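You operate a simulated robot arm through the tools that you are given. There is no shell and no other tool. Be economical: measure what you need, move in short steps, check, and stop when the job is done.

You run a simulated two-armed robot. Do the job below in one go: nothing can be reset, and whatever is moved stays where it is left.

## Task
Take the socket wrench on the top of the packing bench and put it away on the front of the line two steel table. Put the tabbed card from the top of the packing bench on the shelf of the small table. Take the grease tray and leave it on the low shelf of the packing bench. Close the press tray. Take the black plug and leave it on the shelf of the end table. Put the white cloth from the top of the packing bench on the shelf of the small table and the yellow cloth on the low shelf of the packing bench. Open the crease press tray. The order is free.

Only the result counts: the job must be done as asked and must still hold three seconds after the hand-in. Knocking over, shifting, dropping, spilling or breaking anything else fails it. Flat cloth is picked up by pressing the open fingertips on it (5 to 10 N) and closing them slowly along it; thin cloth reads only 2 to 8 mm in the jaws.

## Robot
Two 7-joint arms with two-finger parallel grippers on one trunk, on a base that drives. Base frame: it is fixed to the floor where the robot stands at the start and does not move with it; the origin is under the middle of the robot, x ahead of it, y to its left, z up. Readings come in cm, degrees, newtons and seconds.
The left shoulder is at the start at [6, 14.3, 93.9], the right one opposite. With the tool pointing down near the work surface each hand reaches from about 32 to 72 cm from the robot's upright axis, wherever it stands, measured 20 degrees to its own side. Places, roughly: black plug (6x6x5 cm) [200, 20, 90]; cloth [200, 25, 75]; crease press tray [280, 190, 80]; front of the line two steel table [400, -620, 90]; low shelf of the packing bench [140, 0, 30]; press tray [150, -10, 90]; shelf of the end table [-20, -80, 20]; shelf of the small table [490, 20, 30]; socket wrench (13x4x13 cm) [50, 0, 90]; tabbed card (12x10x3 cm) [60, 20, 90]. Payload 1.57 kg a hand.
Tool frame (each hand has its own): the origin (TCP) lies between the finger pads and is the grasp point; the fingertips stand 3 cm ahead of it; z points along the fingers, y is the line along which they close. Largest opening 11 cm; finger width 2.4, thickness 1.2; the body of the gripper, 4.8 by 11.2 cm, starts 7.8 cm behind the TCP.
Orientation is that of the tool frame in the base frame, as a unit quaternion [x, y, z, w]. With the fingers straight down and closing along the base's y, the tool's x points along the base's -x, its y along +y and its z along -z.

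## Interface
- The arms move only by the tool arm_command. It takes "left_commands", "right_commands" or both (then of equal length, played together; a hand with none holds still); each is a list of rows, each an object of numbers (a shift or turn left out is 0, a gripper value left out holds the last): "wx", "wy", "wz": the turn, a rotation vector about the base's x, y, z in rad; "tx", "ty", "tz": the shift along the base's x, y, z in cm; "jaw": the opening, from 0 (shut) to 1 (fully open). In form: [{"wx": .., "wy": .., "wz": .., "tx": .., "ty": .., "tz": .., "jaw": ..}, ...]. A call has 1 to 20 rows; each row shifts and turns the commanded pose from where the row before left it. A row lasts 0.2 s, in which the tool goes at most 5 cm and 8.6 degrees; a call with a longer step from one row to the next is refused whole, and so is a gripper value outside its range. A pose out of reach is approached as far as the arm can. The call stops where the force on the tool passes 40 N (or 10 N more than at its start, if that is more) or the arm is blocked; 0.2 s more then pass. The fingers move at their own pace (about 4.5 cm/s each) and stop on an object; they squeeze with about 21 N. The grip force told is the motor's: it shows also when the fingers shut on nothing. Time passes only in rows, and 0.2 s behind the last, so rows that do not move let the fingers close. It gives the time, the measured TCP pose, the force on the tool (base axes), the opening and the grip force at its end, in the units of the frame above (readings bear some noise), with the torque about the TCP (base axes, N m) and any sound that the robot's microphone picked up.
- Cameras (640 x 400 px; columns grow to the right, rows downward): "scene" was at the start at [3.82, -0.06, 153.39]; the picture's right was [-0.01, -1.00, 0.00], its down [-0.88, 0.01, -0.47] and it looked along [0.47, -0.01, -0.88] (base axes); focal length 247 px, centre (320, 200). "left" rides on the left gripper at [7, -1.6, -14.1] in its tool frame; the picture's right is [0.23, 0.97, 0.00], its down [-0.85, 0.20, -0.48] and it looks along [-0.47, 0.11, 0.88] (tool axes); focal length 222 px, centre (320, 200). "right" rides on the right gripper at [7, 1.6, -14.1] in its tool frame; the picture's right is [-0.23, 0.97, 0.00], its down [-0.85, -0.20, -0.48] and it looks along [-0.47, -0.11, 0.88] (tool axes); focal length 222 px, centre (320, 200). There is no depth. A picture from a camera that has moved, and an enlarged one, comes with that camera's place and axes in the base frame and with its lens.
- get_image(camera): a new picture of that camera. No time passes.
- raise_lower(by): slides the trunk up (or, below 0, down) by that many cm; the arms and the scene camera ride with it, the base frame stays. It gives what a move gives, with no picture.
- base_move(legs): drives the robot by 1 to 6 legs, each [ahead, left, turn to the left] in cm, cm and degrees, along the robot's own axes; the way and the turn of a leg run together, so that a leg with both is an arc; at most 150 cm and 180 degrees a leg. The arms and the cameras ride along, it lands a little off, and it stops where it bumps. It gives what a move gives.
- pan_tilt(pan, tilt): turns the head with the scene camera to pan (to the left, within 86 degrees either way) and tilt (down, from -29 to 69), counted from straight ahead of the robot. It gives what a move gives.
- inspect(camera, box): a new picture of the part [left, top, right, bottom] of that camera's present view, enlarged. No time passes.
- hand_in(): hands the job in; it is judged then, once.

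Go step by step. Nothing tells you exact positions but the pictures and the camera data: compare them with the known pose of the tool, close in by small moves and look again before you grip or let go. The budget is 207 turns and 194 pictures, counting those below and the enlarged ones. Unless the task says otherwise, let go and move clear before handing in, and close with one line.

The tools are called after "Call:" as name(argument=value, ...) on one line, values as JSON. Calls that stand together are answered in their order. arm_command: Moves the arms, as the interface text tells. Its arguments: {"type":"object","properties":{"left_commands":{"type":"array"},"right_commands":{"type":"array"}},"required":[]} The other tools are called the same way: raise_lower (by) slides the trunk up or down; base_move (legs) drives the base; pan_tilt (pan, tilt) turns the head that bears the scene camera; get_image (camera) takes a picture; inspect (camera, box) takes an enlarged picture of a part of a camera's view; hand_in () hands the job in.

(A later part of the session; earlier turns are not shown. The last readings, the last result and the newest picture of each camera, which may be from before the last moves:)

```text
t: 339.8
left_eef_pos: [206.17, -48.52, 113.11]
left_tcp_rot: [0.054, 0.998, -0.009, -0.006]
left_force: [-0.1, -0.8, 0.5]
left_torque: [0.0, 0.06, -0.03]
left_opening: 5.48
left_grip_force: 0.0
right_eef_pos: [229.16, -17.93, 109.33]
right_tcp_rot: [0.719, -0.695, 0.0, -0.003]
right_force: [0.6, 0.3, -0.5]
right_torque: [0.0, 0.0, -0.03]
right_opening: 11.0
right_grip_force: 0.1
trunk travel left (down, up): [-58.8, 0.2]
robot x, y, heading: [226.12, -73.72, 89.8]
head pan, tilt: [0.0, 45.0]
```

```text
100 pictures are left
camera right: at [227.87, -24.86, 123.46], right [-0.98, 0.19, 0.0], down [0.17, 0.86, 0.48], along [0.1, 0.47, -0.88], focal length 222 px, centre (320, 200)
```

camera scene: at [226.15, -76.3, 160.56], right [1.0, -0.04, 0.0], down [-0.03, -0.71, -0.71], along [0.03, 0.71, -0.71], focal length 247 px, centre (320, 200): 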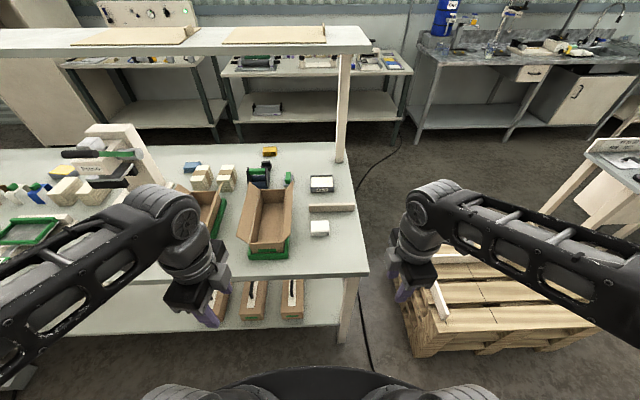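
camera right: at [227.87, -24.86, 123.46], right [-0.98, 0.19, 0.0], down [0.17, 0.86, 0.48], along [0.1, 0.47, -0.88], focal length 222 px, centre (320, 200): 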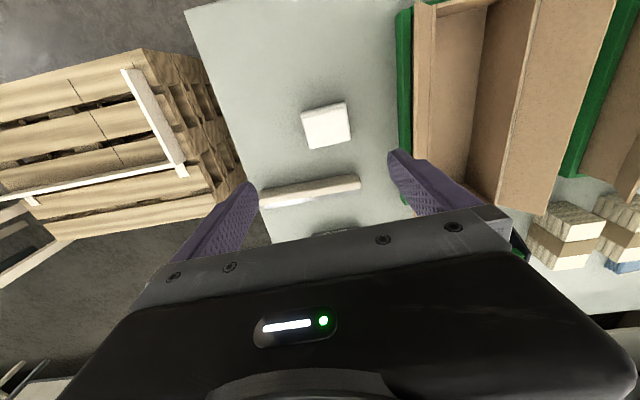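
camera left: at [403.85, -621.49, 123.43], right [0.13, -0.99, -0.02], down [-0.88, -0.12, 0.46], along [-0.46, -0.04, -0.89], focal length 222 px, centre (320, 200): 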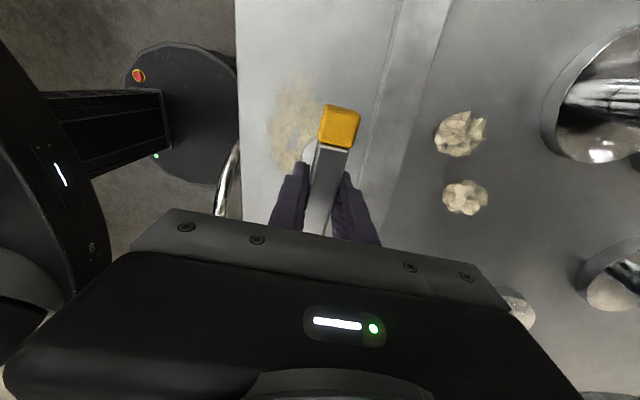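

Aligned. Lower to near the bench with small correction.

Call:
arm_command(right_commands=[{"tz": -3, "tx": -0.3, "ty": -0.3, "jaw": 0.9}, {"tz": -3, "tx": -0.2, "ty": -0.2}, {"tz": -3}, {"tz": -3}, {"tz": -3}, {"tz": -2}, {"tz": -1}, {}])

Call:
get_image(camera="right")

```text
t: 341.6
left_eef_pos: [206.14, -48.46, 113.36]
left_tcp_rot: [0.054, 0.998, -0.01, -0.005]
left_force: [-0.6, 0.4, -0.4]
left_torque: [-0.03, 0.02, -0.03]
left_opening: 5.51
left_grip_force: 0.1
right_eef_pos: [228.54, -18.32, 91.24]
right_tcp_rot: [0.72, -0.694, 0.0, -0.003]
right_force: [0.6, -0.8, 0.0]
right_torque: [0.02, -0.02, -0.03]
right_opening: 9.92
right_grip_force: 0.1
trunk travel left (down, up): [-58.8, 0.2]
robot x, y, heading: [225.81, -73.48, 89.6]
head pan, tilt: [0.0, 45.0]
```

```text
99 pictures are left
camera right: at [227.36, -25.36, 105.52], right [-0.98, 0.19, 0.0], down [0.17, 0.86, 0.48], along [0.1, 0.47, -0.88], focal length 222 px, centre (320, 200)
```

right: 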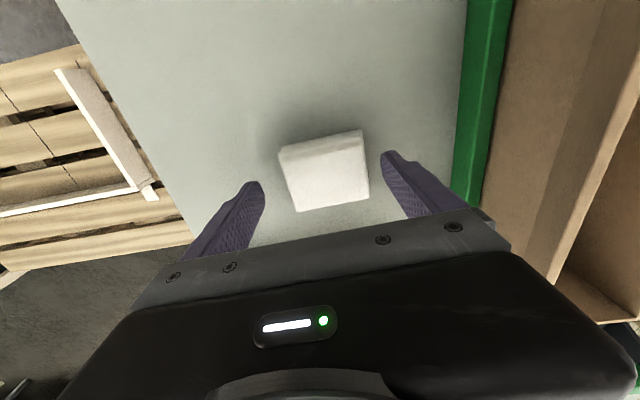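

Call:
arm_command(right_commands=[{"tz": -1, "ty": -0.3}, {"tz": -0.6}, {"jaw": 0.75}, {"jaw": 0.65}, {"jaw": 0.55}, {"jaw": 0.45}, {"jaw": 0.35}, {"jaw": 0.25}, {}, {}])

Call:
get_image(camera="right")

```text
t: 343.8
left_eef_pos: [206.11, -48.44, 113.24]
left_tcp_rot: [0.054, 0.998, -0.009, -0.006]
left_force: [-0.6, -0.6, -0.5]
left_torque: [-0.03, 0.01, 0.03]
left_opening: 5.5
left_grip_force: 0.1
right_eef_pos: [228.55, -18.54, 89.86]
right_tcp_rot: [0.719, -0.695, 0.0, -0.002]
right_force: [-1.1, 0.1, 1.5]
right_torque: [0.0, 0.08, -0.02]
right_opening: 7.12
right_grip_force: 21.3
trunk travel left (down, up): [-58.8, 0.2]
robot x, y, heading: [225.73, -73.89, 89.8]
head pan, tilt: [0.0, 45.0]
```

```text
98 pictures are left
camera right: at [227.35, -25.69, 103.98], right [-0.98, 0.19, 0.0], down [0.17, 0.86, 0.48], along [0.09, 0.47, -0.88], focal length 222 px, centre (320, 200)
```

right: 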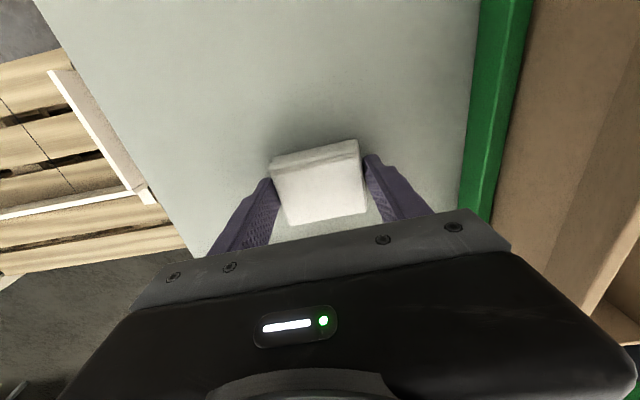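

White stack gripped (7.1 cm). Lift and retract; then I'll use the free left hand to close the press tray nearby.

Call:
arm_command(right_commands=[{"tz": 1}, {"tz": 2}, {"tz": 3}, {"tz": 3}, {"tz": 3}, {"tz": 3}, {"tz": 3}, {"ty": -2, "tx": 0.5}, {"ty": -3, "tx": 0.5}, {"ty": -3, "tx": 1}, {"ty": -3, "tx": 1}, {"ty": -3, "tx": 1}, {"ty": -3, "tx": 1}, {"ty": -3, "tx": 1}, {"ty": -2}, {}])

Call:
pan_tilt(pan=50, tilt=35)

Call:
get_image(camera="scene")

Call:
get_image(camera="right")

```text
t: 347.2
left_eef_pos: [206.26, -48.57, 113.39]
left_tcp_rot: [0.054, 0.998, -0.009, -0.005]
left_force: [-0.3, 0.0, -0.1]
left_torque: [0.01, 0.01, -0.01]
left_opening: 5.51
left_grip_force: 0.1
right_eef_pos: [234.57, -40.65, 107.78]
right_tcp_rot: [0.719, -0.695, -0.001, -0.002]
right_force: [-0.2, 0.3, -0.8]
right_torque: [-0.02, 0.01, 0.03]
right_opening: 7.11
right_grip_force: 21.2
trunk travel left (down, up): [-58.8, 0.2]
robot x, y, heading: [225.79, -73.35, 90.0]
head pan, tilt: [0.0, 45.0]
```

```text
t: 348.4
left_eef_pos: [206.21, -48.49, 113.34]
left_tcp_rot: [0.054, 0.998, -0.009, -0.006]
left_force: [-0.2, 0.9, -0.6]
left_torque: [0.0, 0.02, 0.01]
left_opening: 5.5
left_grip_force: 0.0
right_eef_pos: [234.55, -40.54, 107.55]
right_tcp_rot: [0.719, -0.695, 0.0, -0.003]
right_force: [-0.5, -0.3, -0.3]
right_torque: [-0.03, 0.02, 0.0]
right_opening: 7.11
right_grip_force: 21.1
trunk travel left (down, up): [-58.8, 0.2]
robot x, y, heading: [226.19, -73.53, 89.8]
head pan, tilt: [50.0, 35.0]
```

```text
97 pictures are left
camera scene: at [219.39, -70.81, 162.03], right [0.65, 0.76, 0.0], down [0.44, -0.37, -0.82], along [-0.62, 0.53, -0.57], focal length 247 px, centre (320, 200)
```

scene: 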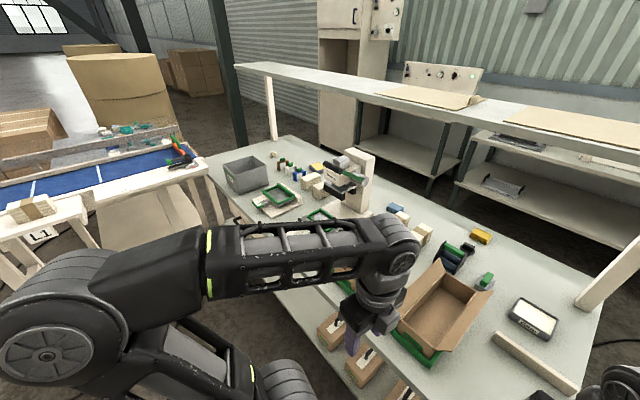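

```text
96 pictures are left
camera right: at [233.36, -47.64, 121.78], right [-0.98, 0.19, 0.0], down [0.17, 0.86, 0.48], along [0.1, 0.47, -0.88], focal length 222 px, centre (320, 200)
```

right: 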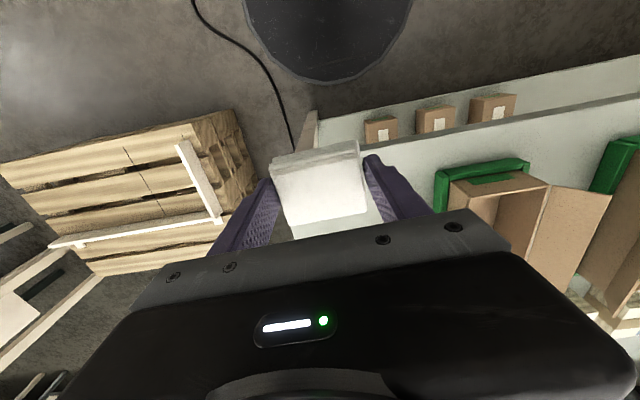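

Cloth held well. Shift left along the bench to x≈160 for the press.

Call:
base_move(legs=[[-6, 0, 0], [0, 64, 0]])

Call:
pan_tilt(pan=0, tilt=45)

Call:
get_image(camera="scene")

Call:
inspect(camera="scene", box=[220, 100, 420, 260])

```text
t: 352.6
left_eef_pos: [141.4, -53.49, 113.27]
left_tcp_rot: [0.061, 0.998, -0.009, -0.006]
left_force: [-0.6, 0.6, 0.2]
left_torque: [0.01, -0.03, 0.01]
left_opening: 5.5
left_grip_force: 0.0
right_eef_pos: [169.72, -45.93, 107.68]
right_tcp_rot: [0.714, -0.7, 0.0, -0.002]
right_force: [-0.2, 0.7, -0.4]
right_torque: [0.02, 0.01, 0.04]
right_opening: 7.1
right_grip_force: 21.3
trunk travel left (down, up): [-58.8, 0.2]
robot x, y, heading: [160.54, -78.78, 89.4]
head pan, tilt: [50.0, 35.0]
```

```text
t: 353.8
left_eef_pos: [141.41, -53.49, 113.34]
left_tcp_rot: [0.06, 0.998, -0.009, -0.007]
left_force: [-0.1, -0.5, 0.1]
left_torque: [-0.02, 0.02, 0.02]
left_opening: 5.49
left_grip_force: 0.1
right_eef_pos: [169.91, -46.01, 107.58]
right_tcp_rot: [0.714, -0.7, 0.0, -0.002]
right_force: [0.9, 0.1, -0.9]
right_torque: [-0.03, -0.02, -0.03]
right_opening: 7.13
right_grip_force: 21.1
trunk travel left (down, up): [-58.8, 0.2]
robot x, y, heading: [160.93, -78.33, 89.1]
head pan, tilt: [0.0, 45.0]
```

```text
95 pictures are left
camera scene: at [161.08, -73.62, 160.55], right [1.0, -0.02, 0.0], down [-0.01, -0.71, -0.71], along [0.01, 0.71, -0.71], focal length 247 px, centre (320, 200)
```

scene: 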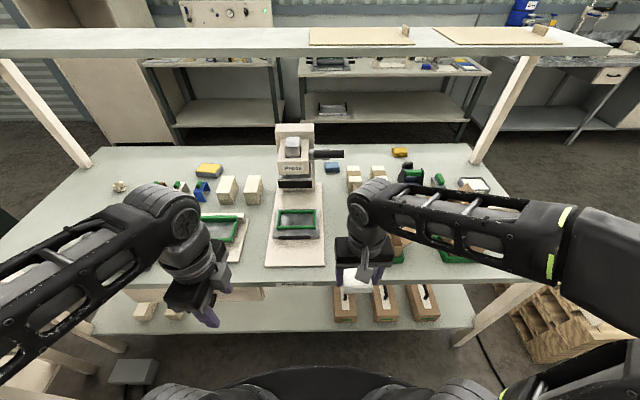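

```text
2.50 times, centred on (320, 180) of scene
camera zoom: at [161.08, -73.62, 160.55], right [1.0, -0.02, 0.0], down [-0.01, -0.71, -0.71], along [0.01, 0.71, -0.71], focal length 618 px, centre (320, 250)
```

zoom: 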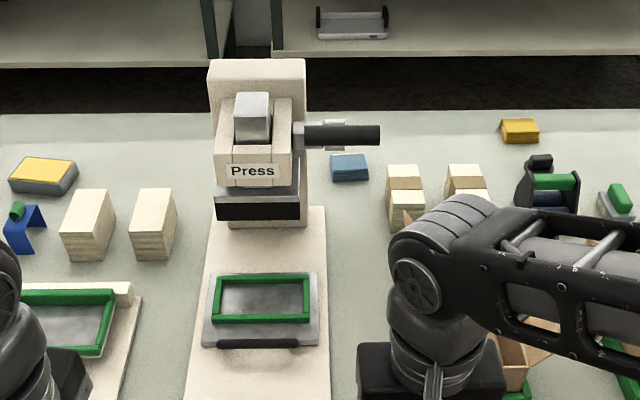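

The press tray's handle bar is at about [153,-21.5]; it slides toward +y under the head. I'll move 8 cm closer, bring the left hand (jaws shut, turned neutral) in front of the handle, moving the right hand aside.

Call:
base_move(legs=[[8, 0, 0.6]])

Call:
arm_command(left_commands=[{"wz": 0.14, "tx": 1, "jaw": 0}, {"wz": 0.14, "tx": 1}, {"wz": 0.14, "tx": 1}, {"wz": 0.14, "tx": 1}, {"wz": 0.14, "tx": 1}, {"wz": 0.14, "tx": 1}, {"wz": 0.14, "tx": 1}, {"wz": 0.14, "tx": 1}, {"wz": 0.14, "tx": 1}, {"wz": 0.14, "tx": 1}, {"wz": 0.14, "tx": 1}, {"wz": 0.14, "tx": 0.8}, {"ty": 2}, {"ty": 2}, {"ty": 2}, {"ty": 2}, {}], right_commands=[{"tx": 2}, {"tx": 2}, {"tx": 2}, {"tx": 2}, {"tx": 2}, {}, {}, {}, {}, {}, {}, {}, {}, {}, {}, {}, {}])

Call:
get_image(camera="left")

Call:
get_image(camera="scene")

```text
t: 354.8
left_eef_pos: [141.19, -45.58, 113.29]
left_tcp_rot: [0.054, 0.998, -0.01, -0.006]
left_force: [-0.4, 0.0, 0.3]
left_torque: [-0.02, 0.0, 0.03]
left_opening: 5.54
left_grip_force: 0.1
right_eef_pos: [169.61, -37.8, 107.54]
right_tcp_rot: [0.719, -0.695, 0.0, 0.0]
right_force: [-0.7, -0.3, -1.4]
right_torque: [-0.04, 0.04, 0.03]
right_opening: 7.11
right_grip_force: 20.8
trunk travel left (down, up): [-58.8, 0.2]
robot x, y, heading: [160.82, -70.92, 89.6]
head pan, tilt: [0.0, 45.0]
```

```text
t: 358.4
left_eef_pos: [153.07, -37.72, 113.33]
left_tcp_rot: [0.707, -0.707, 0.01, -0.003]
left_force: [0.2, 0.3, 0.7]
left_torque: [0.01, 0.02, 0.04]
left_opening: 0.0
left_grip_force: 21.1
right_eef_pos: [179.59, -37.96, 107.71]
right_tcp_rot: [0.718, -0.696, 0.001, -0.002]
right_force: [0.0, -0.7, 0.1]
right_torque: [0.02, -0.03, -0.01]
right_opening: 7.08
right_grip_force: 20.9
trunk travel left (down, up): [-58.8, 0.2]
robot x, y, heading: [161.05, -70.95, 89.5]
head pan, tilt: [0.0, 45.0]
```

```text
93 pictures are left
camera left: at [154.38, -44.4, 127.65], right [-0.97, -0.23, -0.02], down [-0.21, 0.86, 0.47], along [-0.09, 0.46, -0.88], focal length 222 px, centre (320, 200)
```

left: 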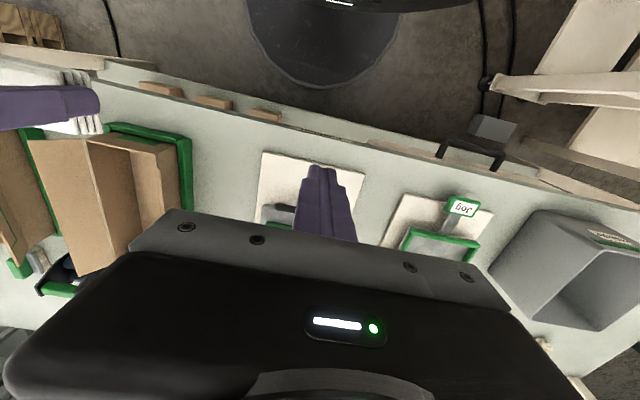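

```text
92 pictures are left
camera scene: at [161.12, -65.72, 160.55], right [1.0, -0.01, 0.0], down [0.0, -0.71, -0.71], along [0.0, 0.71, -0.71], focal length 247 px, centre (320, 200)
```

scene: 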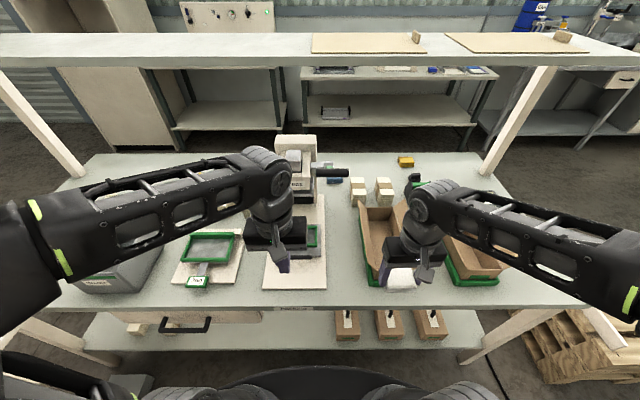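

Lower the shut left fingers just in front of the handle.

Call:
arm_command(left_commands=[{"tz": -3, "ty": 1.5}, {"tz": -3, "ty": 1.5}, {"tz": -3, "ty": 1.5}, {"tz": -3, "ty": 1}, {"tz": -3, "ty": 1}, {"tz": -3}, {"tz": -2.5}, {}])

Call:
get_image(camera="left")

Call:
inspect(camera="scene", box=[220, 140, 380, 300])

```text
t: 360.2
left_eef_pos: [152.74, -31.22, 92.71]
left_tcp_rot: [-0.707, 0.707, -0.01, 0.003]
left_force: [0.8, 0.4, 0.9]
left_torque: [-0.02, 0.01, 0.03]
left_opening: 0.02
left_grip_force: 20.6
right_eef_pos: [179.69, -38.0, 107.83]
right_tcp_rot: [0.718, -0.696, 0.0, -0.003]
right_force: [0.5, 0.1, 0.3]
right_torque: [0.02, 0.02, -0.03]
right_opening: 7.1
right_grip_force: 20.9
trunk travel left (down, up): [-58.8, 0.2]
robot x, y, heading: [160.7, -70.83, 89.5]
head pan, tilt: [0.0, 45.0]
```

```text
91 pictures are left
camera left: at [154.14, -37.92, 106.99], right [-0.97, -0.23, -0.02], down [-0.21, 0.86, 0.47], along [-0.09, 0.46, -0.89], focal length 222 px, centre (320, 200)
```

left: 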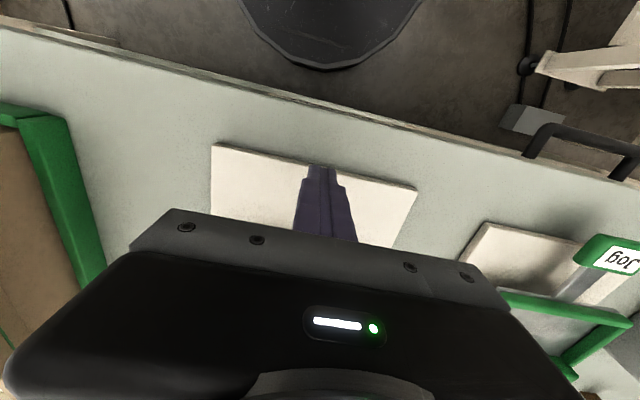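

```text
2.50 times, centred on (300, 220) of scene
camera zoom: at [161.12, -65.71, 160.56], right [1.0, -0.01, 0.0], down [0.0, -0.71, -0.71], along [0.0, 0.71, -0.71], focal length 618 px, centre (370, 150)
```

zoom: 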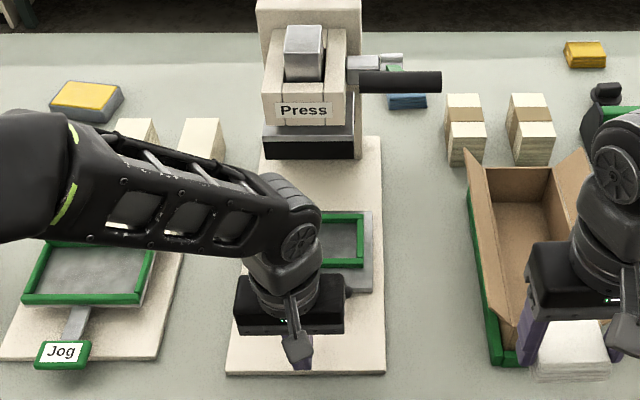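

Push along +y in small steps.

Call:
arm_command(left_commands=[{"ty": 1.5}, {"ty": 1.5}, {"ty": 1.5}, {"ty": 1.5}, {"ty": 1.5}, {"ty": 1.5}, {"ty": 1.5}, {}])

Call:
inspect(camera="scene", box=[220, 140, 380, 300])

```text
t: 362.0
left_eef_pos: [153.1, -20.83, 92.91]
left_tcp_rot: [-0.707, 0.707, -0.011, 0.004]
left_force: [-0.2, -0.1, -0.8]
left_torque: [0.02, 0.04, 0.03]
left_opening: 0.0
left_grip_force: 21.1
right_eef_pos: [179.79, -37.87, 107.68]
right_tcp_rot: [0.718, -0.696, 0.0, -0.002]
right_force: [0.2, -0.8, -1.0]
right_torque: [0.0, -0.04, 0.02]
right_opening: 7.11
right_grip_force: 21.2
trunk travel left (down, up): [-58.8, 0.2]
robot x, y, heading: [161.06, -71.15, 89.5]
head pan, tilt: [0.0, 45.0]
```

```text
2.50 times, centred on (300, 220) of scene
camera zoom: at [161.12, -65.7, 160.55], right [1.0, -0.01, 0.0], down [0.0, -0.71, -0.71], along [0.0, 0.71, -0.71], focal length 618 px, centre (370, 150)
```

zoom: 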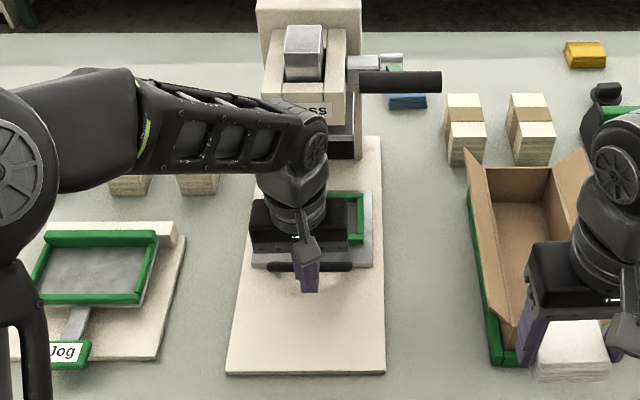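

It moves. Continue pushing.

Call:
arm_command(left_commands=[{"ty": 1.2}, {"ty": 1.2}, {"ty": 1.2}, {"ty": 1.2}, {"ty": 1.2}, {}])

Call:
get_image(camera="scene")

```text
t: 363.4
left_eef_pos: [152.98, -15.05, 92.82]
left_tcp_rot: [-0.707, 0.707, -0.011, 0.0]
left_force: [0.1, -13.7, 0.3]
left_torque: [-0.18, 0.2, 0.0]
left_opening: 0.01
left_grip_force: 20.9
right_eef_pos: [179.71, -38.0, 107.67]
right_tcp_rot: [0.719, -0.695, -0.001, -0.003]
right_force: [0.1, 1.2, 0.5]
right_torque: [0.02, 0.0, 0.01]
right_opening: 7.11
right_grip_force: 20.9
trunk travel left (down, up): [-58.8, 0.2]
robot x, y, heading: [160.73, -70.81, 89.6]
head pan, tilt: [0.0, 45.0]
```

```text
88 pictures are left
camera scene: at [161.12, -65.88, 160.56], right [1.0, -0.01, 0.0], down [0.0, -0.71, -0.71], along [0.0, 0.71, -0.71], focal length 247 px, centre (320, 200)
```

scene: 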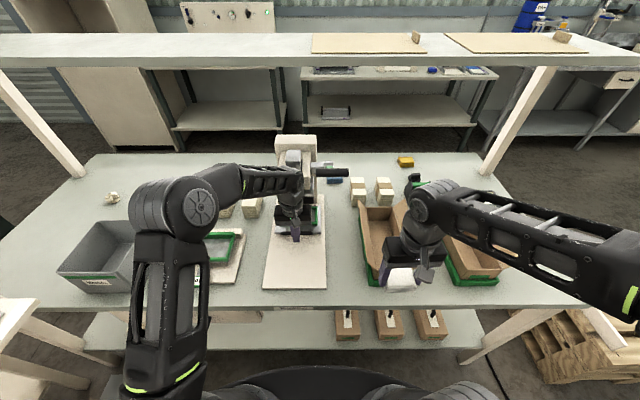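

Resistance of 14 N. Look whether the tray is home or something else touches.

Call:
inspect(camera="scene", box=[250, 130, 370, 250])

Call:
get_image(camera="left")

```text
3.33 times, centred on (310, 190) of scene
camera zoom: at [161.12, -65.88, 160.56], right [1.0, -0.01, 0.0], down [0.0, -0.71, -0.71], along [0.0, 0.71, -0.71], focal length 824 px, centre (353, 233)
```

zoom: 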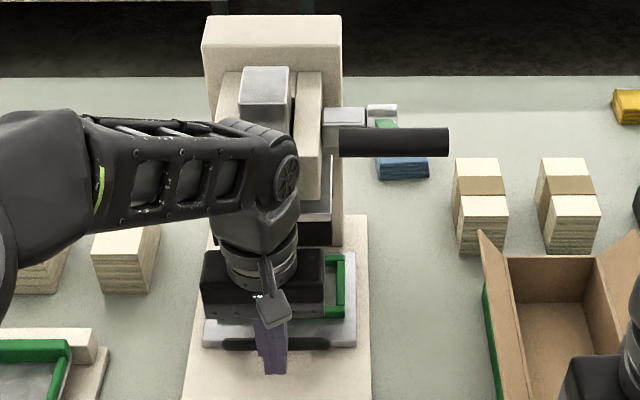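

```text
86 pictures are left
camera left: at [154.28, -21.68, 107.18], right [-0.97, -0.23, -0.01], down [-0.21, 0.86, 0.46], along [-0.09, 0.45, -0.89], focal length 222 px, centre (320, 200)
```

left: 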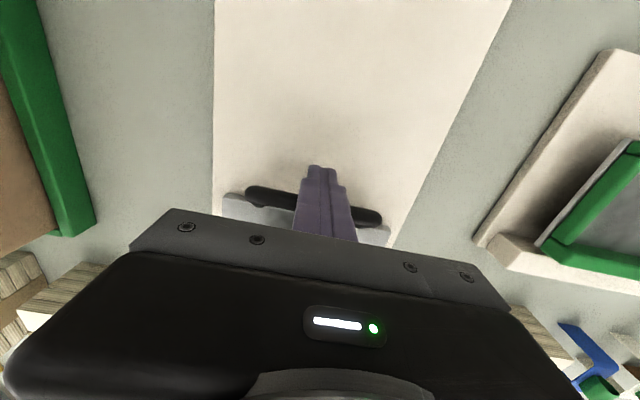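

Call:
arm_command(left_commands=[{"ty": 0.8}, {"ty": 0.8}, {"ty": 0.8}, {}])

Call:
inspect(camera="scene", box=[250, 130, 370, 250])

```text
t: 363.9
left_eef_pos: [153.16, -15.11, 92.57]
left_tcp_rot: [-0.706, 0.708, -0.019, -0.01]
left_force: [-0.7, -17.7, 5.5]
left_torque: [-0.11, 0.23, 0.0]
left_opening: 0.0
left_grip_force: 20.7
right_eef_pos: [179.65, -38.08, 107.77]
right_tcp_rot: [0.72, -0.694, 0.0, -0.003]
right_force: [0.5, 0.6, -0.2]
right_torque: [-0.01, -0.01, 0.04]
right_opening: 7.12
right_grip_force: 21.3
trunk travel left (down, up): [-58.8, 0.2]
robot x, y, heading: [160.89, -71.2, 89.7]
head pan, tilt: [0.0, 45.0]
stopped in row 2 (left hand): the force on the tool passed its limit (the readings are from after the stop); the commanded pose is now the measured one
```

```text
3.33 times, centred on (310, 190) of scene
camera zoom: at [161.14, -65.81, 160.57], right [1.0, -0.01, 0.0], down [0.0, -0.71, -0.71], along [0.0, 0.71, -0.71], focal length 824 px, centre (353, 233)
```

zoom: 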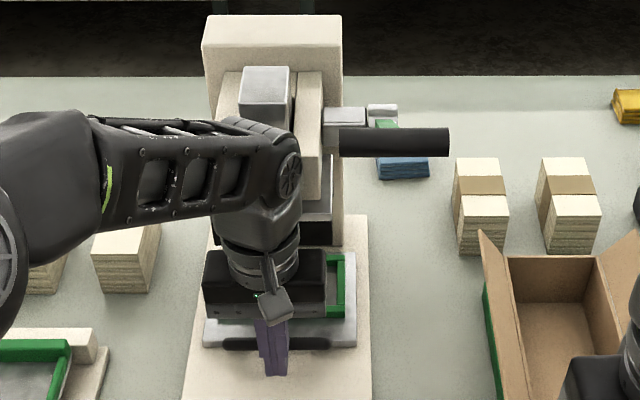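

It's against a hard stop. Retreat the hand and check.

Call:
arm_command(left_commands=[{"ty": -1.5}, {"ty": -2}, {"ty": -2, "tz": 1}, {"ty": -2, "tz": 2}, {"ty": -2, "tz": 3}, {"ty": -2, "tz": 3}, {"ty": -3, "tz": 3}, {"ty": -3, "tz": 3}, {"ty": -3, "tz": 3, "tx": -2}, {"ty": -2, "tx": -3}, {"tx": -3}, {"tx": -3}, {}])

Call:
inspect(camera="scene", box=[250, 130, 370, 250])

```text
t: 366.7
left_eef_pos: [141.96, -37.3, 110.54]
left_tcp_rot: [-0.707, 0.707, -0.018, -0.006]
left_force: [0.0, -0.1, 0.1]
left_torque: [0.04, 0.02, 0.02]
left_opening: 0.0
left_grip_force: 20.9
right_eef_pos: [179.74, -38.01, 107.75]
right_tcp_rot: [0.719, -0.695, -0.001, -0.002]
right_force: [-0.6, -0.4, -1.0]
right_torque: [0.0, 0.0, 0.01]
right_opening: 7.06
right_grip_force: 21.4
trunk travel left (down, up): [-58.8, 0.2]
robot x, y, heading: [160.66, -70.78, 89.7]
head pan, tilt: [0.0, 45.0]
```

```text
3.33 times, centred on (310, 190) of scene
camera zoom: at [161.16, -65.71, 160.55], right [1.0, -0.01, 0.0], down [0.0, -0.71, -0.71], along [0.0, 0.71, -0.71], focal length 824 px, centre (353, 233)
```

zoom: 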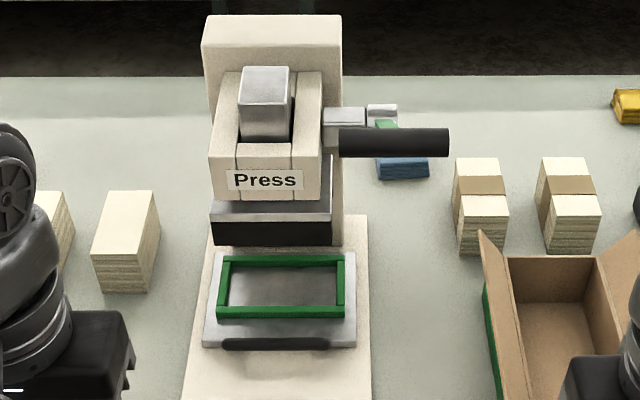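

Comparing with my first view, the pad spans y≈-8…1 (centre -3) and the tray frame centre is now ≈ -3.5: it is under the pad and against its stop, so it's closed. Next I carry the white cloth to the small table, approaching from its back side.

Call:
base_move(legs=[[-13, 0, 0], [0, -150, 0], [0, -150, 0], [0, -40, 0]])

Call:
get_image(camera="scene")

```text
t: 384.1
left_eef_pos: [480.04, -44.82, 110.49]
left_tcp_rot: [0.719, -0.695, 0.017, 0.004]
left_force: [0.7, 0.8, 0.2]
left_torque: [-0.02, 0.04, 0.01]
left_opening: 0.03
left_grip_force: 21.2
right_eef_pos: [517.49, -44.1, 107.66]
right_tcp_rot: [0.732, -0.682, -0.001, -0.002]
right_force: [-0.2, -0.4, -0.6]
right_torque: [-0.02, 0.04, 0.0]
right_opening: 7.08
right_grip_force: 20.9
trunk travel left (down, up): [-58.8, 0.2]
robot x, y, heading: [499.84, -77.57, 91.7]
head pan, tilt: [0.0, 45.0]
```

```text
83 pictures are left
camera scene: at [500.16, -72.57, 160.55], right [1.0, 0.03, 0.0], down [0.02, -0.71, -0.71], along [-0.02, 0.71, -0.71], focal length 247 px, centre (320, 200)
```

scene: 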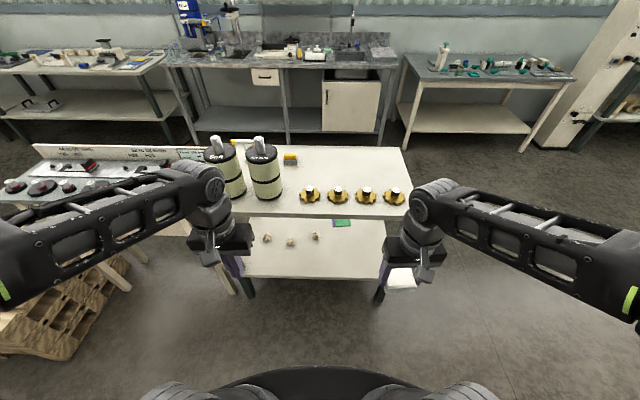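

Shelf edge here y≈-7, balls at y≈18 left of centre, card visible behind. I'll place the cloth near [507, 3]. Lower trunk and advance.

Call:
raise_lower(by=-40)

Call:
raise_lower(by=-18.5)

Call:
arm_command(right_commands=[{"tz": -1.5, "tx": -2}, {"tz": -1.5, "tx": -2}, {"tx": -2, "tz": -1}, {"tx": -2}, {"tx": -2}, {}])

Call:
base_move(legs=[[24, 0, -1.7]])

Call:
get_image(camera="scene")

Call:
get_image(camera="right")

```text
t: 387.9
left_eef_pos: [479.98, -44.72, 70.67]
left_tcp_rot: [0.719, -0.695, 0.016, 0.004]
left_force: [0.5, -0.2, -0.5]
left_torque: [0.02, 0.01, -0.03]
left_opening: 0.0
left_grip_force: 21.3
right_eef_pos: [517.47, -44.15, 67.7]
right_tcp_rot: [0.732, -0.681, -0.001, -0.003]
right_force: [-0.5, 0.1, 0.0]
right_torque: [0.05, 0.0, -0.03]
right_opening: 7.1
right_grip_force: 21.1
trunk travel left (down, up): [-18.8, 40.2]
robot x, y, heading: [499.84, -77.93, 91.9]
head pan, tilt: [0.0, 45.0]
```

```text
t: 389.9
left_eef_pos: [479.89, -44.78, 52.14]
left_tcp_rot: [0.72, -0.694, 0.016, 0.006]
left_force: [0.2, -1.0, -0.7]
left_torque: [-0.02, 0.02, -0.02]
left_opening: 0.0
left_grip_force: 21.2
right_eef_pos: [517.51, -44.23, 49.15]
right_tcp_rot: [0.732, -0.682, 0.0, -0.002]
right_force: [0.4, 0.0, -0.3]
right_torque: [0.02, -0.02, -0.02]
right_opening: 7.07
right_grip_force: 21.0
trunk travel left (down, up): [-0.3, 58.7]
robot x, y, heading: [499.68, -78.01, 92.0]
head pan, tilt: [0.0, 45.0]
```

```text
t: 391.3
left_eef_pos: [479.85, -44.84, 52.04]
left_tcp_rot: [0.719, -0.695, 0.016, 0.005]
left_force: [1.2, 0.5, 0.1]
left_torque: [0.01, 0.02, 0.03]
left_opening: 0.0
left_grip_force: 20.9
right_eef_pos: [507.63, -44.12, 45.25]
right_tcp_rot: [0.732, -0.681, 0.0, -0.003]
right_force: [-0.6, -0.7, -0.6]
right_torque: [0.0, 0.0, 0.0]
right_opening: 7.11
right_grip_force: 20.8
trunk travel left (down, up): [-0.3, 58.7]
robot x, y, heading: [500.0, -77.93, 91.5]
head pan, tilt: [0.0, 45.0]
```

```text
t: 393.1
left_eef_pos: [480.53, -20.48, 52.14]
left_tcp_rot: [0.708, -0.706, 0.016, 0.005]
left_force: [-0.4, 0.7, 0.1]
left_torque: [0.04, -0.01, 0.01]
left_opening: 0.0
left_grip_force: 21.1
right_eef_pos: [508.19, -20.76, 45.23]
right_tcp_rot: [0.721, -0.693, 0.001, -0.003]
right_force: [-0.2, 0.1, -0.4]
right_torque: [0.0, -0.01, 0.02]
right_opening: 7.1
right_grip_force: 21.2
trunk travel left (down, up): [-0.3, 58.7]
robot x, y, heading: [499.5, -54.25, 90.0]
head pan, tilt: [0.0, 45.0]
```

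```text
82 pictures are left
camera scene: at [499.84, -48.9, 102.05], right [1.0, 0.0, 0.0], down [0.0, -0.71, -0.71], along [0.0, 0.71, -0.71], focal length 247 px, centre (320, 200)
```

scene: 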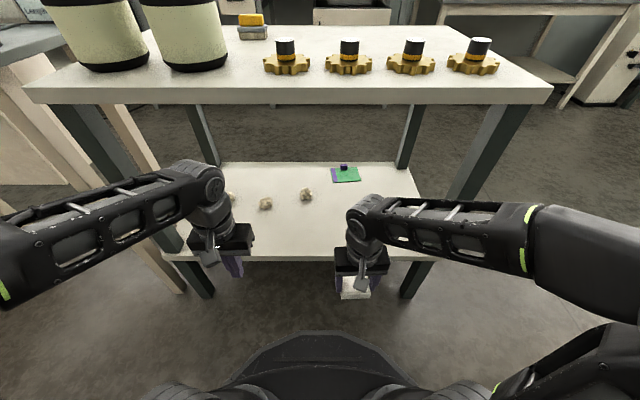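

```text
81 pictures are left
camera right: at [507.04, -27.79, 59.35], right [-0.98, 0.19, 0.0], down [0.16, 0.86, 0.48], along [0.09, 0.47, -0.88], focal length 222 px, centre (320, 200)
```

right: 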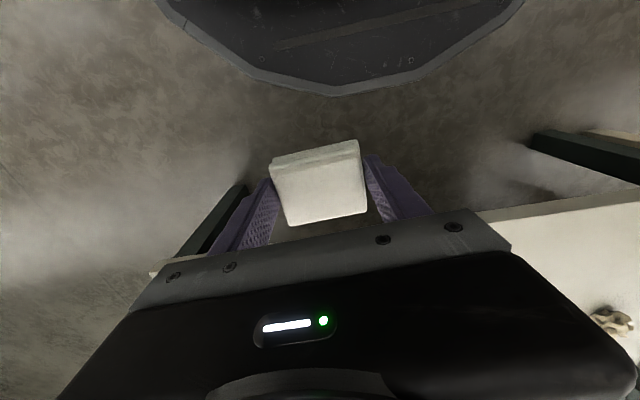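

Extend the right hand 24 cm in and lower by contact.

Call:
arm_command(right_commands=[{"ty": 2}, {"ty": 2}, {"ty": 2}, {"ty": 2}, {"ty": 2}, {"ty": 2}, {"ty": 2}, {"ty": 2}, {"ty": 2}, {"ty": 2}, {"ty": 2}, {"ty": 2}, {"tz": -1.5}, {"tz": -1.5}, {"tz": -1.5}, {"tz": -1}, {}])

Call:
get_image(camera="right")

```text
t: 396.7
left_eef_pos: [480.56, -20.6, 52.09]
left_tcp_rot: [0.709, -0.705, 0.015, 0.005]
left_force: [0.0, -0.5, 0.1]
left_torque: [0.03, 0.0, -0.02]
left_opening: 0.0
left_grip_force: 20.9
right_eef_pos: [508.05, 3.17, 39.74]
right_tcp_rot: [0.722, -0.692, 0.0, -0.003]
right_force: [-0.1, -0.7, -0.2]
right_torque: [-0.03, -0.01, 0.0]
right_opening: 7.1
right_grip_force: 20.9
trunk travel left (down, up): [-0.3, 58.7]
robot x, y, heading: [499.53, -53.82, 90.0]
head pan, tilt: [0.0, 45.0]
```

```text
80 pictures are left
camera right: at [507.01, -3.79, 53.88], right [-0.98, 0.19, 0.0], down [0.16, 0.86, 0.48], along [0.09, 0.47, -0.88], focal length 222 px, centre (320, 200)
```

right: 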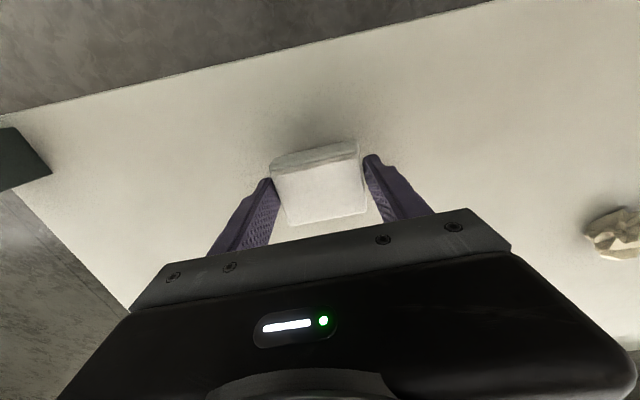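

Call:
arm_command(right_commands=[{"tz": -0.5}, {"tz": -0.5}, {"tz": -0.4}, {"tz": -0.3}, {}])

```text
t: 397.9
left_eef_pos: [480.47, -20.64, 52.09]
left_tcp_rot: [0.708, -0.706, 0.015, 0.005]
left_force: [0.4, -0.2, -0.5]
left_torque: [-0.01, -0.01, -0.02]
left_opening: 0.0
left_grip_force: 21.3
right_eef_pos: [508.3, 3.23, 38.07]
right_tcp_rot: [0.722, -0.692, 0.0, -0.002]
right_force: [0.2, 0.0, -0.2]
right_torque: [0.0, 0.0, 0.02]
right_opening: 7.1
right_grip_force: 21.3
trunk travel left (down, up): [-0.3, 58.7]
robot x, y, heading: [499.44, -53.78, 90.0]
head pan, tilt: [0.0, 45.0]
```

Call:
arm_command(right_commands=[{"tz": -0.3}, {"tz": -0.3}, {"tz": -0.3}, {}])

```text
t: 398.9
left_eef_pos: [480.63, -20.65, 52.11]
left_tcp_rot: [0.708, -0.706, 0.015, 0.004]
left_force: [0.2, 0.2, -0.5]
left_torque: [-0.01, -0.03, 0.0]
left_opening: 0.02
left_grip_force: 20.9
right_eef_pos: [508.15, 3.34, 37.39]
right_tcp_rot: [0.721, -0.693, -0.002, -0.005]
right_force: [3.7, 1.9, 31.2]
right_torque: [0.09, -0.14, -0.06]
right_opening: 7.14
right_grip_force: 20.2
trunk travel left (down, up): [-0.3, 58.7]
robot x, y, heading: [499.53, -54.03, 90.1]
head pan, tilt: [0.0, 45.0]
```

Contact (31 N). Ease, release, lift and withdraw.

Call:
arm_command(right_commands=[{"tz": 0.3}, {"jaw": 0.7}, {"jaw": 0.8}, {"jaw": 0.9}, {}, {"tz": 1.5}, {"tz": 2}, {"tz": 2}, {"tz": 2}, {"ty": -2}, {"ty": -3}, {"ty": -3}, {"ty": -3}, {"ty": -3}, {"ty": -3}, {"ty": -3}, {"ty": -3}, {"ty": -2}, {}])

Call:
get_image(camera="scene")

```text
t: 402.9
left_eef_pos: [480.59, -20.55, 52.12]
left_tcp_rot: [0.709, -0.705, 0.016, 0.005]
left_force: [0.2, 0.4, -0.3]
left_torque: [0.0, 0.01, 0.01]
left_opening: 0.01
left_grip_force: 21.1
right_eef_pos: [508.38, -21.88, 44.95]
right_tcp_rot: [0.722, -0.692, 0.0, -0.002]
right_force: [-0.2, -0.1, -0.2]
right_torque: [-0.01, 0.02, -0.01]
right_opening: 9.89
right_grip_force: 0.0
trunk travel left (down, up): [-0.3, 58.7]
robot x, y, heading: [499.02, -54.31, 90.1]
head pan, tilt: [0.0, 45.0]
```

```text
79 pictures are left
camera scene: at [499.84, -48.89, 102.05], right [1.0, 0.0, 0.0], down [0.0, -0.71, -0.71], along [0.0, 0.71, -0.71], focal length 247 px, centre (320, 200)
```

scene: 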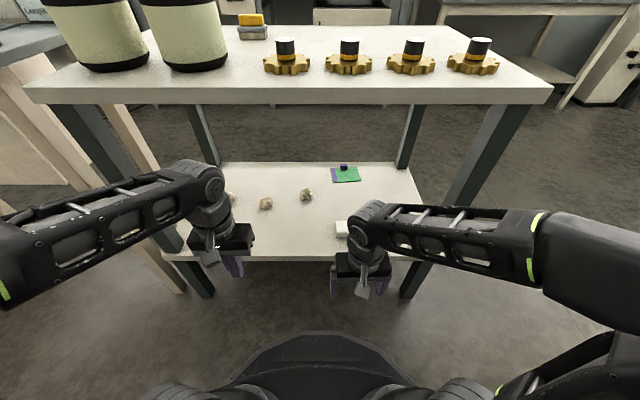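

White cloth is on the shelf. Back out, raise the trunk and drive round to the crease press in the left aisle.

Call:
base_move(legs=[[-28, 0, 0]])

Call:
raise_lower(by=40)

Call:
raise_lower(by=18.5)

Call:
base_move(legs=[[0, -92, 0], [150, 0, 0], [34, 0, 0]])

Call:
base_move(legs=[[0, 150, 0], [0, 145, 0]])

Call:
get_image(camera="scene")

```text
t: 404.9
left_eef_pos: [480.65, -48.75, 52.2]
left_tcp_rot: [0.708, -0.706, 0.016, 0.005]
left_force: [-0.2, 0.7, -0.1]
left_torque: [0.01, -0.02, 0.04]
left_opening: 0.0
left_grip_force: 20.9
right_eef_pos: [508.39, -50.04, 44.91]
right_tcp_rot: [0.721, -0.693, 0.0, -0.003]
right_force: [0.3, -0.3, 0.7]
right_torque: [-0.01, -0.01, -0.02]
right_opening: 9.92
right_grip_force: 0.2
trunk travel left (down, up): [-0.3, 58.7]
robot x, y, heading: [499.49, -82.5, 89.9]
head pan, tilt: [0.0, 45.0]
```

```text
t: 408.7
left_eef_pos: [480.6, -48.8, 92.05]
left_tcp_rot: [0.708, -0.706, 0.015, 0.005]
left_force: [0.1, 0.1, 0.7]
left_torque: [0.0, 0.01, -0.02]
left_opening: 0.0
left_grip_force: 21.0
right_eef_pos: [508.39, -49.99, 84.93]
right_tcp_rot: [0.721, -0.693, 0.0, -0.002]
right_force: [0.0, 0.2, -0.5]
right_torque: [-0.03, 0.02, 0.0]
right_opening: 9.92
right_grip_force: 0.1
trunk travel left (down, up): [-40.3, 18.7]
robot x, y, heading: [499.66, -82.41, 90.2]
head pan, tilt: [0.0, 45.0]
```

```text
t: 410.7
left_eef_pos: [480.69, -48.57, 110.65]
left_tcp_rot: [0.709, -0.705, 0.016, 0.006]
left_force: [0.7, -0.5, -0.7]
left_torque: [-0.02, 0.01, 0.01]
left_opening: 0.03
left_grip_force: 20.7
right_eef_pos: [508.46, -50.08, 103.39]
right_tcp_rot: [0.722, -0.692, -0.001, -0.003]
right_force: [-0.4, -0.7, 0.1]
right_torque: [0.04, 0.04, 0.0]
right_opening: 9.93
right_grip_force: 0.0
trunk travel left (down, up): [-58.8, 0.2]
robot x, y, heading: [499.31, -82.25, 90.3]
head pan, tilt: [0.0, 45.0]
```

```text
t: 424.5
left_eef_pos: [573.78, 136.47, 110.52]
left_tcp_rot: [0.707, -0.707, 0.017, 0.005]
left_force: [0.0, 0.1, -0.1]
left_torque: [0.0, 0.01, -0.01]
left_opening: 0.01
left_grip_force: 20.9
right_eef_pos: [601.67, 135.23, 103.38]
right_tcp_rot: [0.72, -0.694, 0.0, -0.002]
right_force: [0.6, -0.5, -0.1]
right_torque: [0.01, 0.0, 0.01]
right_opening: 9.92
right_grip_force: 0.0
trunk travel left (down, up): [-58.8, 0.2]
robot x, y, heading: [592.78, 103.05, 89.9]
head pan, tilt: [0.0, 45.0]
```

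```text
t: 438.7
left_eef_pos: [279.78, 136.91, 110.59]
left_tcp_rot: [0.707, -0.707, 0.016, 0.005]
left_force: [-0.3, -0.5, 0.6]
left_torque: [0.01, 0.01, 0.0]
left_opening: 0.02
left_grip_force: 20.8
right_eef_pos: [307.73, 135.47, 103.29]
right_tcp_rot: [0.72, -0.694, 0.0, -0.002]
right_force: [0.2, -0.7, -0.9]
right_torque: [-0.01, -0.04, 0.0]
right_opening: 9.91
right_grip_force: 0.1
trunk travel left (down, up): [-58.8, 0.2]
robot x, y, heading: [298.67, 103.27, 89.8]
head pan, tilt: [0.0, 45.0]
```

```text
78 pictures are left
camera scene: at [298.98, 108.53, 160.55], right [1.0, 0.0, 0.0], down [0.0, -0.71, -0.71], along [0.0, 0.71, -0.71], focal length 247 px, centre (320, 200)
```

scene: 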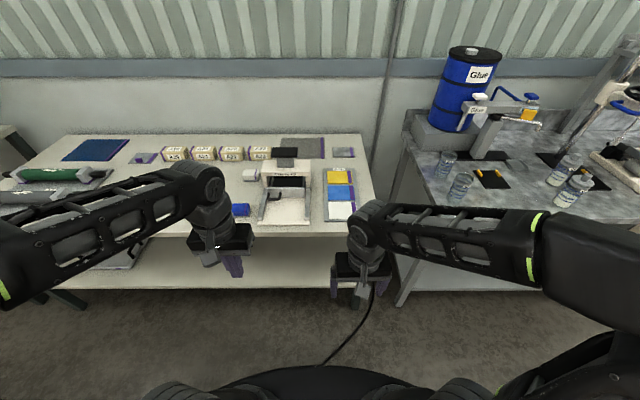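

The crease press is ahead near x≈283. Zoom.

Call:
inspect(camera="scene", box=[220, 130, 380, 240])

```text
3.64 times, centred on (300, 185) of scene
camera zoom: at [298.98, 108.53, 160.55], right [1.0, 0.0, 0.0], down [0.0, -0.71, -0.71], along [0.0, 0.71, -0.71], focal length 899 px, centre (393, 254)
```

zoom: 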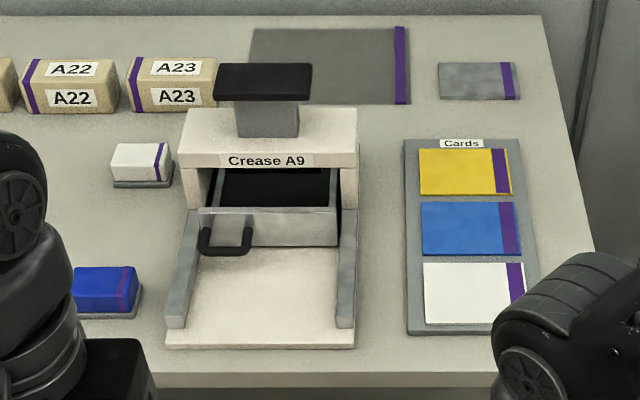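

The press tray is a drawer with a black U-handle. I'll view it from the left hand camera to triangulate height.

Call:
get_image(camera="left")

Call:
arm_command(left_commands=[{"ty": 2, "jaw": 0.4}, {"ty": 3}, {"ty": 3}, {"ty": 3}, {"ty": 3}, {"ty": 3}, {"ty": 3}, {"ty": 2}, {}])

Call:
get_image(camera="left")

```text
76 pictures are left
camera left: at [281.12, 130.52, 125.06], right [-0.97, -0.23, -0.01], down [-0.21, 0.87, 0.45], along [-0.09, 0.44, -0.89], focal length 222 px, centre (320, 200)
```

left: 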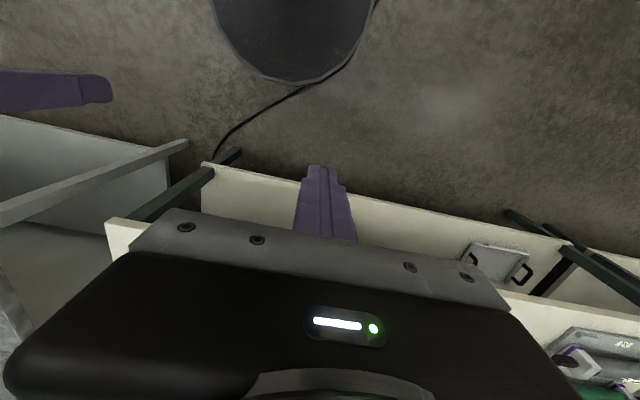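

```text
t: 440.7
left_eef_pos: [279.86, 158.98, 110.55]
left_tcp_rot: [-0.706, 0.708, -0.016, -0.004]
left_force: [-0.2, 0.0, -0.5]
left_torque: [0.01, -0.01, -0.02]
left_opening: 4.4
left_grip_force: 0.0
right_eef_pos: [307.74, 135.51, 103.42]
right_tcp_rot: [0.72, -0.694, 0.0, -0.003]
right_force: [-0.1, 0.5, -0.9]
right_torque: [0.0, 0.0, -0.02]
right_opening: 9.9
right_grip_force: 0.0
trunk travel left (down, up): [-58.8, 0.2]
robot x, y, heading: [298.56, 103.21, 89.5]
head pan, tilt: [0.0, 45.0]
```

```text
75 pictures are left
camera left: at [281.15, 152.48, 124.96], right [-0.97, -0.23, -0.01], down [-0.21, 0.87, 0.45], along [-0.09, 0.44, -0.89], focal length 222 px, centre (320, 200)
```

left: 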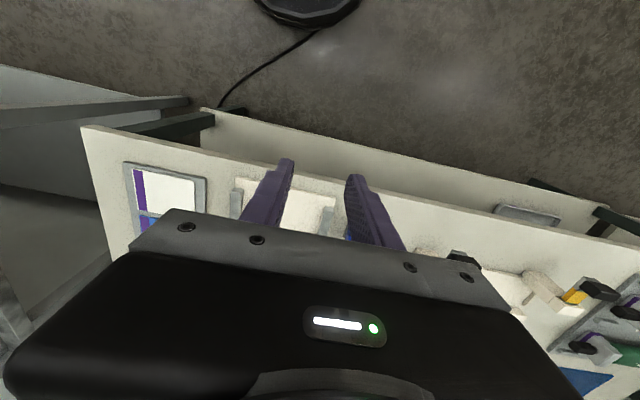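

Table top z≈84.5; the handle bar is roughly at [280.4,180,90]. Zoom on the handle for its gap.

Call:
arm_command(left_commands=[{"ty": -3, "tx": -2}, {"ty": -3, "tx": -2}, {"tx": -2}, {"tx": -2}, {}])

Call:
inspect(camera="scene", box=[256, 170, 320, 210])

```text
t: 441.9
left_eef_pos: [271.87, 152.94, 110.48]
left_tcp_rot: [0.707, -0.707, 0.017, 0.006]
left_force: [-1.5, -0.2, -0.4]
left_torque: [-0.02, -0.01, -0.01]
left_opening: 4.39
left_grip_force: 0.1
right_eef_pos: [307.72, 135.61, 103.38]
right_tcp_rot: [0.72, -0.694, 0.0, -0.003]
right_force: [-0.7, -0.5, -0.5]
right_torque: [0.01, 0.0, 0.0]
right_opening: 9.91
right_grip_force: 0.1
trunk travel left (down, up): [-58.8, 0.2]
robot x, y, heading: [298.98, 103.14, 89.8]
head pan, tilt: [0.0, 45.0]
```

```text
10.00 times, centred on (288, 190) of scene
camera zoom: at [299.04, 108.55, 160.55], right [1.0, 0.0, 0.0], down [0.0, -0.71, -0.71], along [0.0, 0.71, -0.71], focal length 2472 px, centre (640, 300)
```

zoom: 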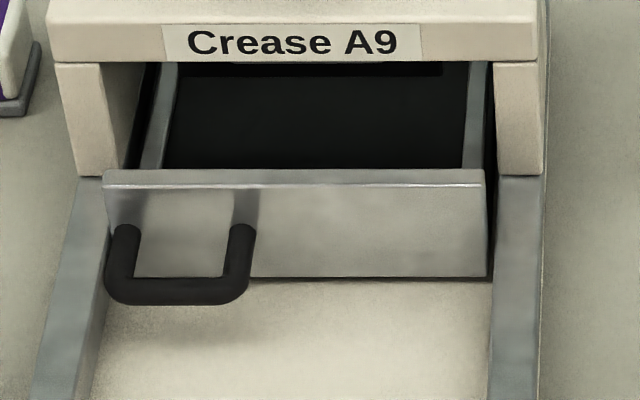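

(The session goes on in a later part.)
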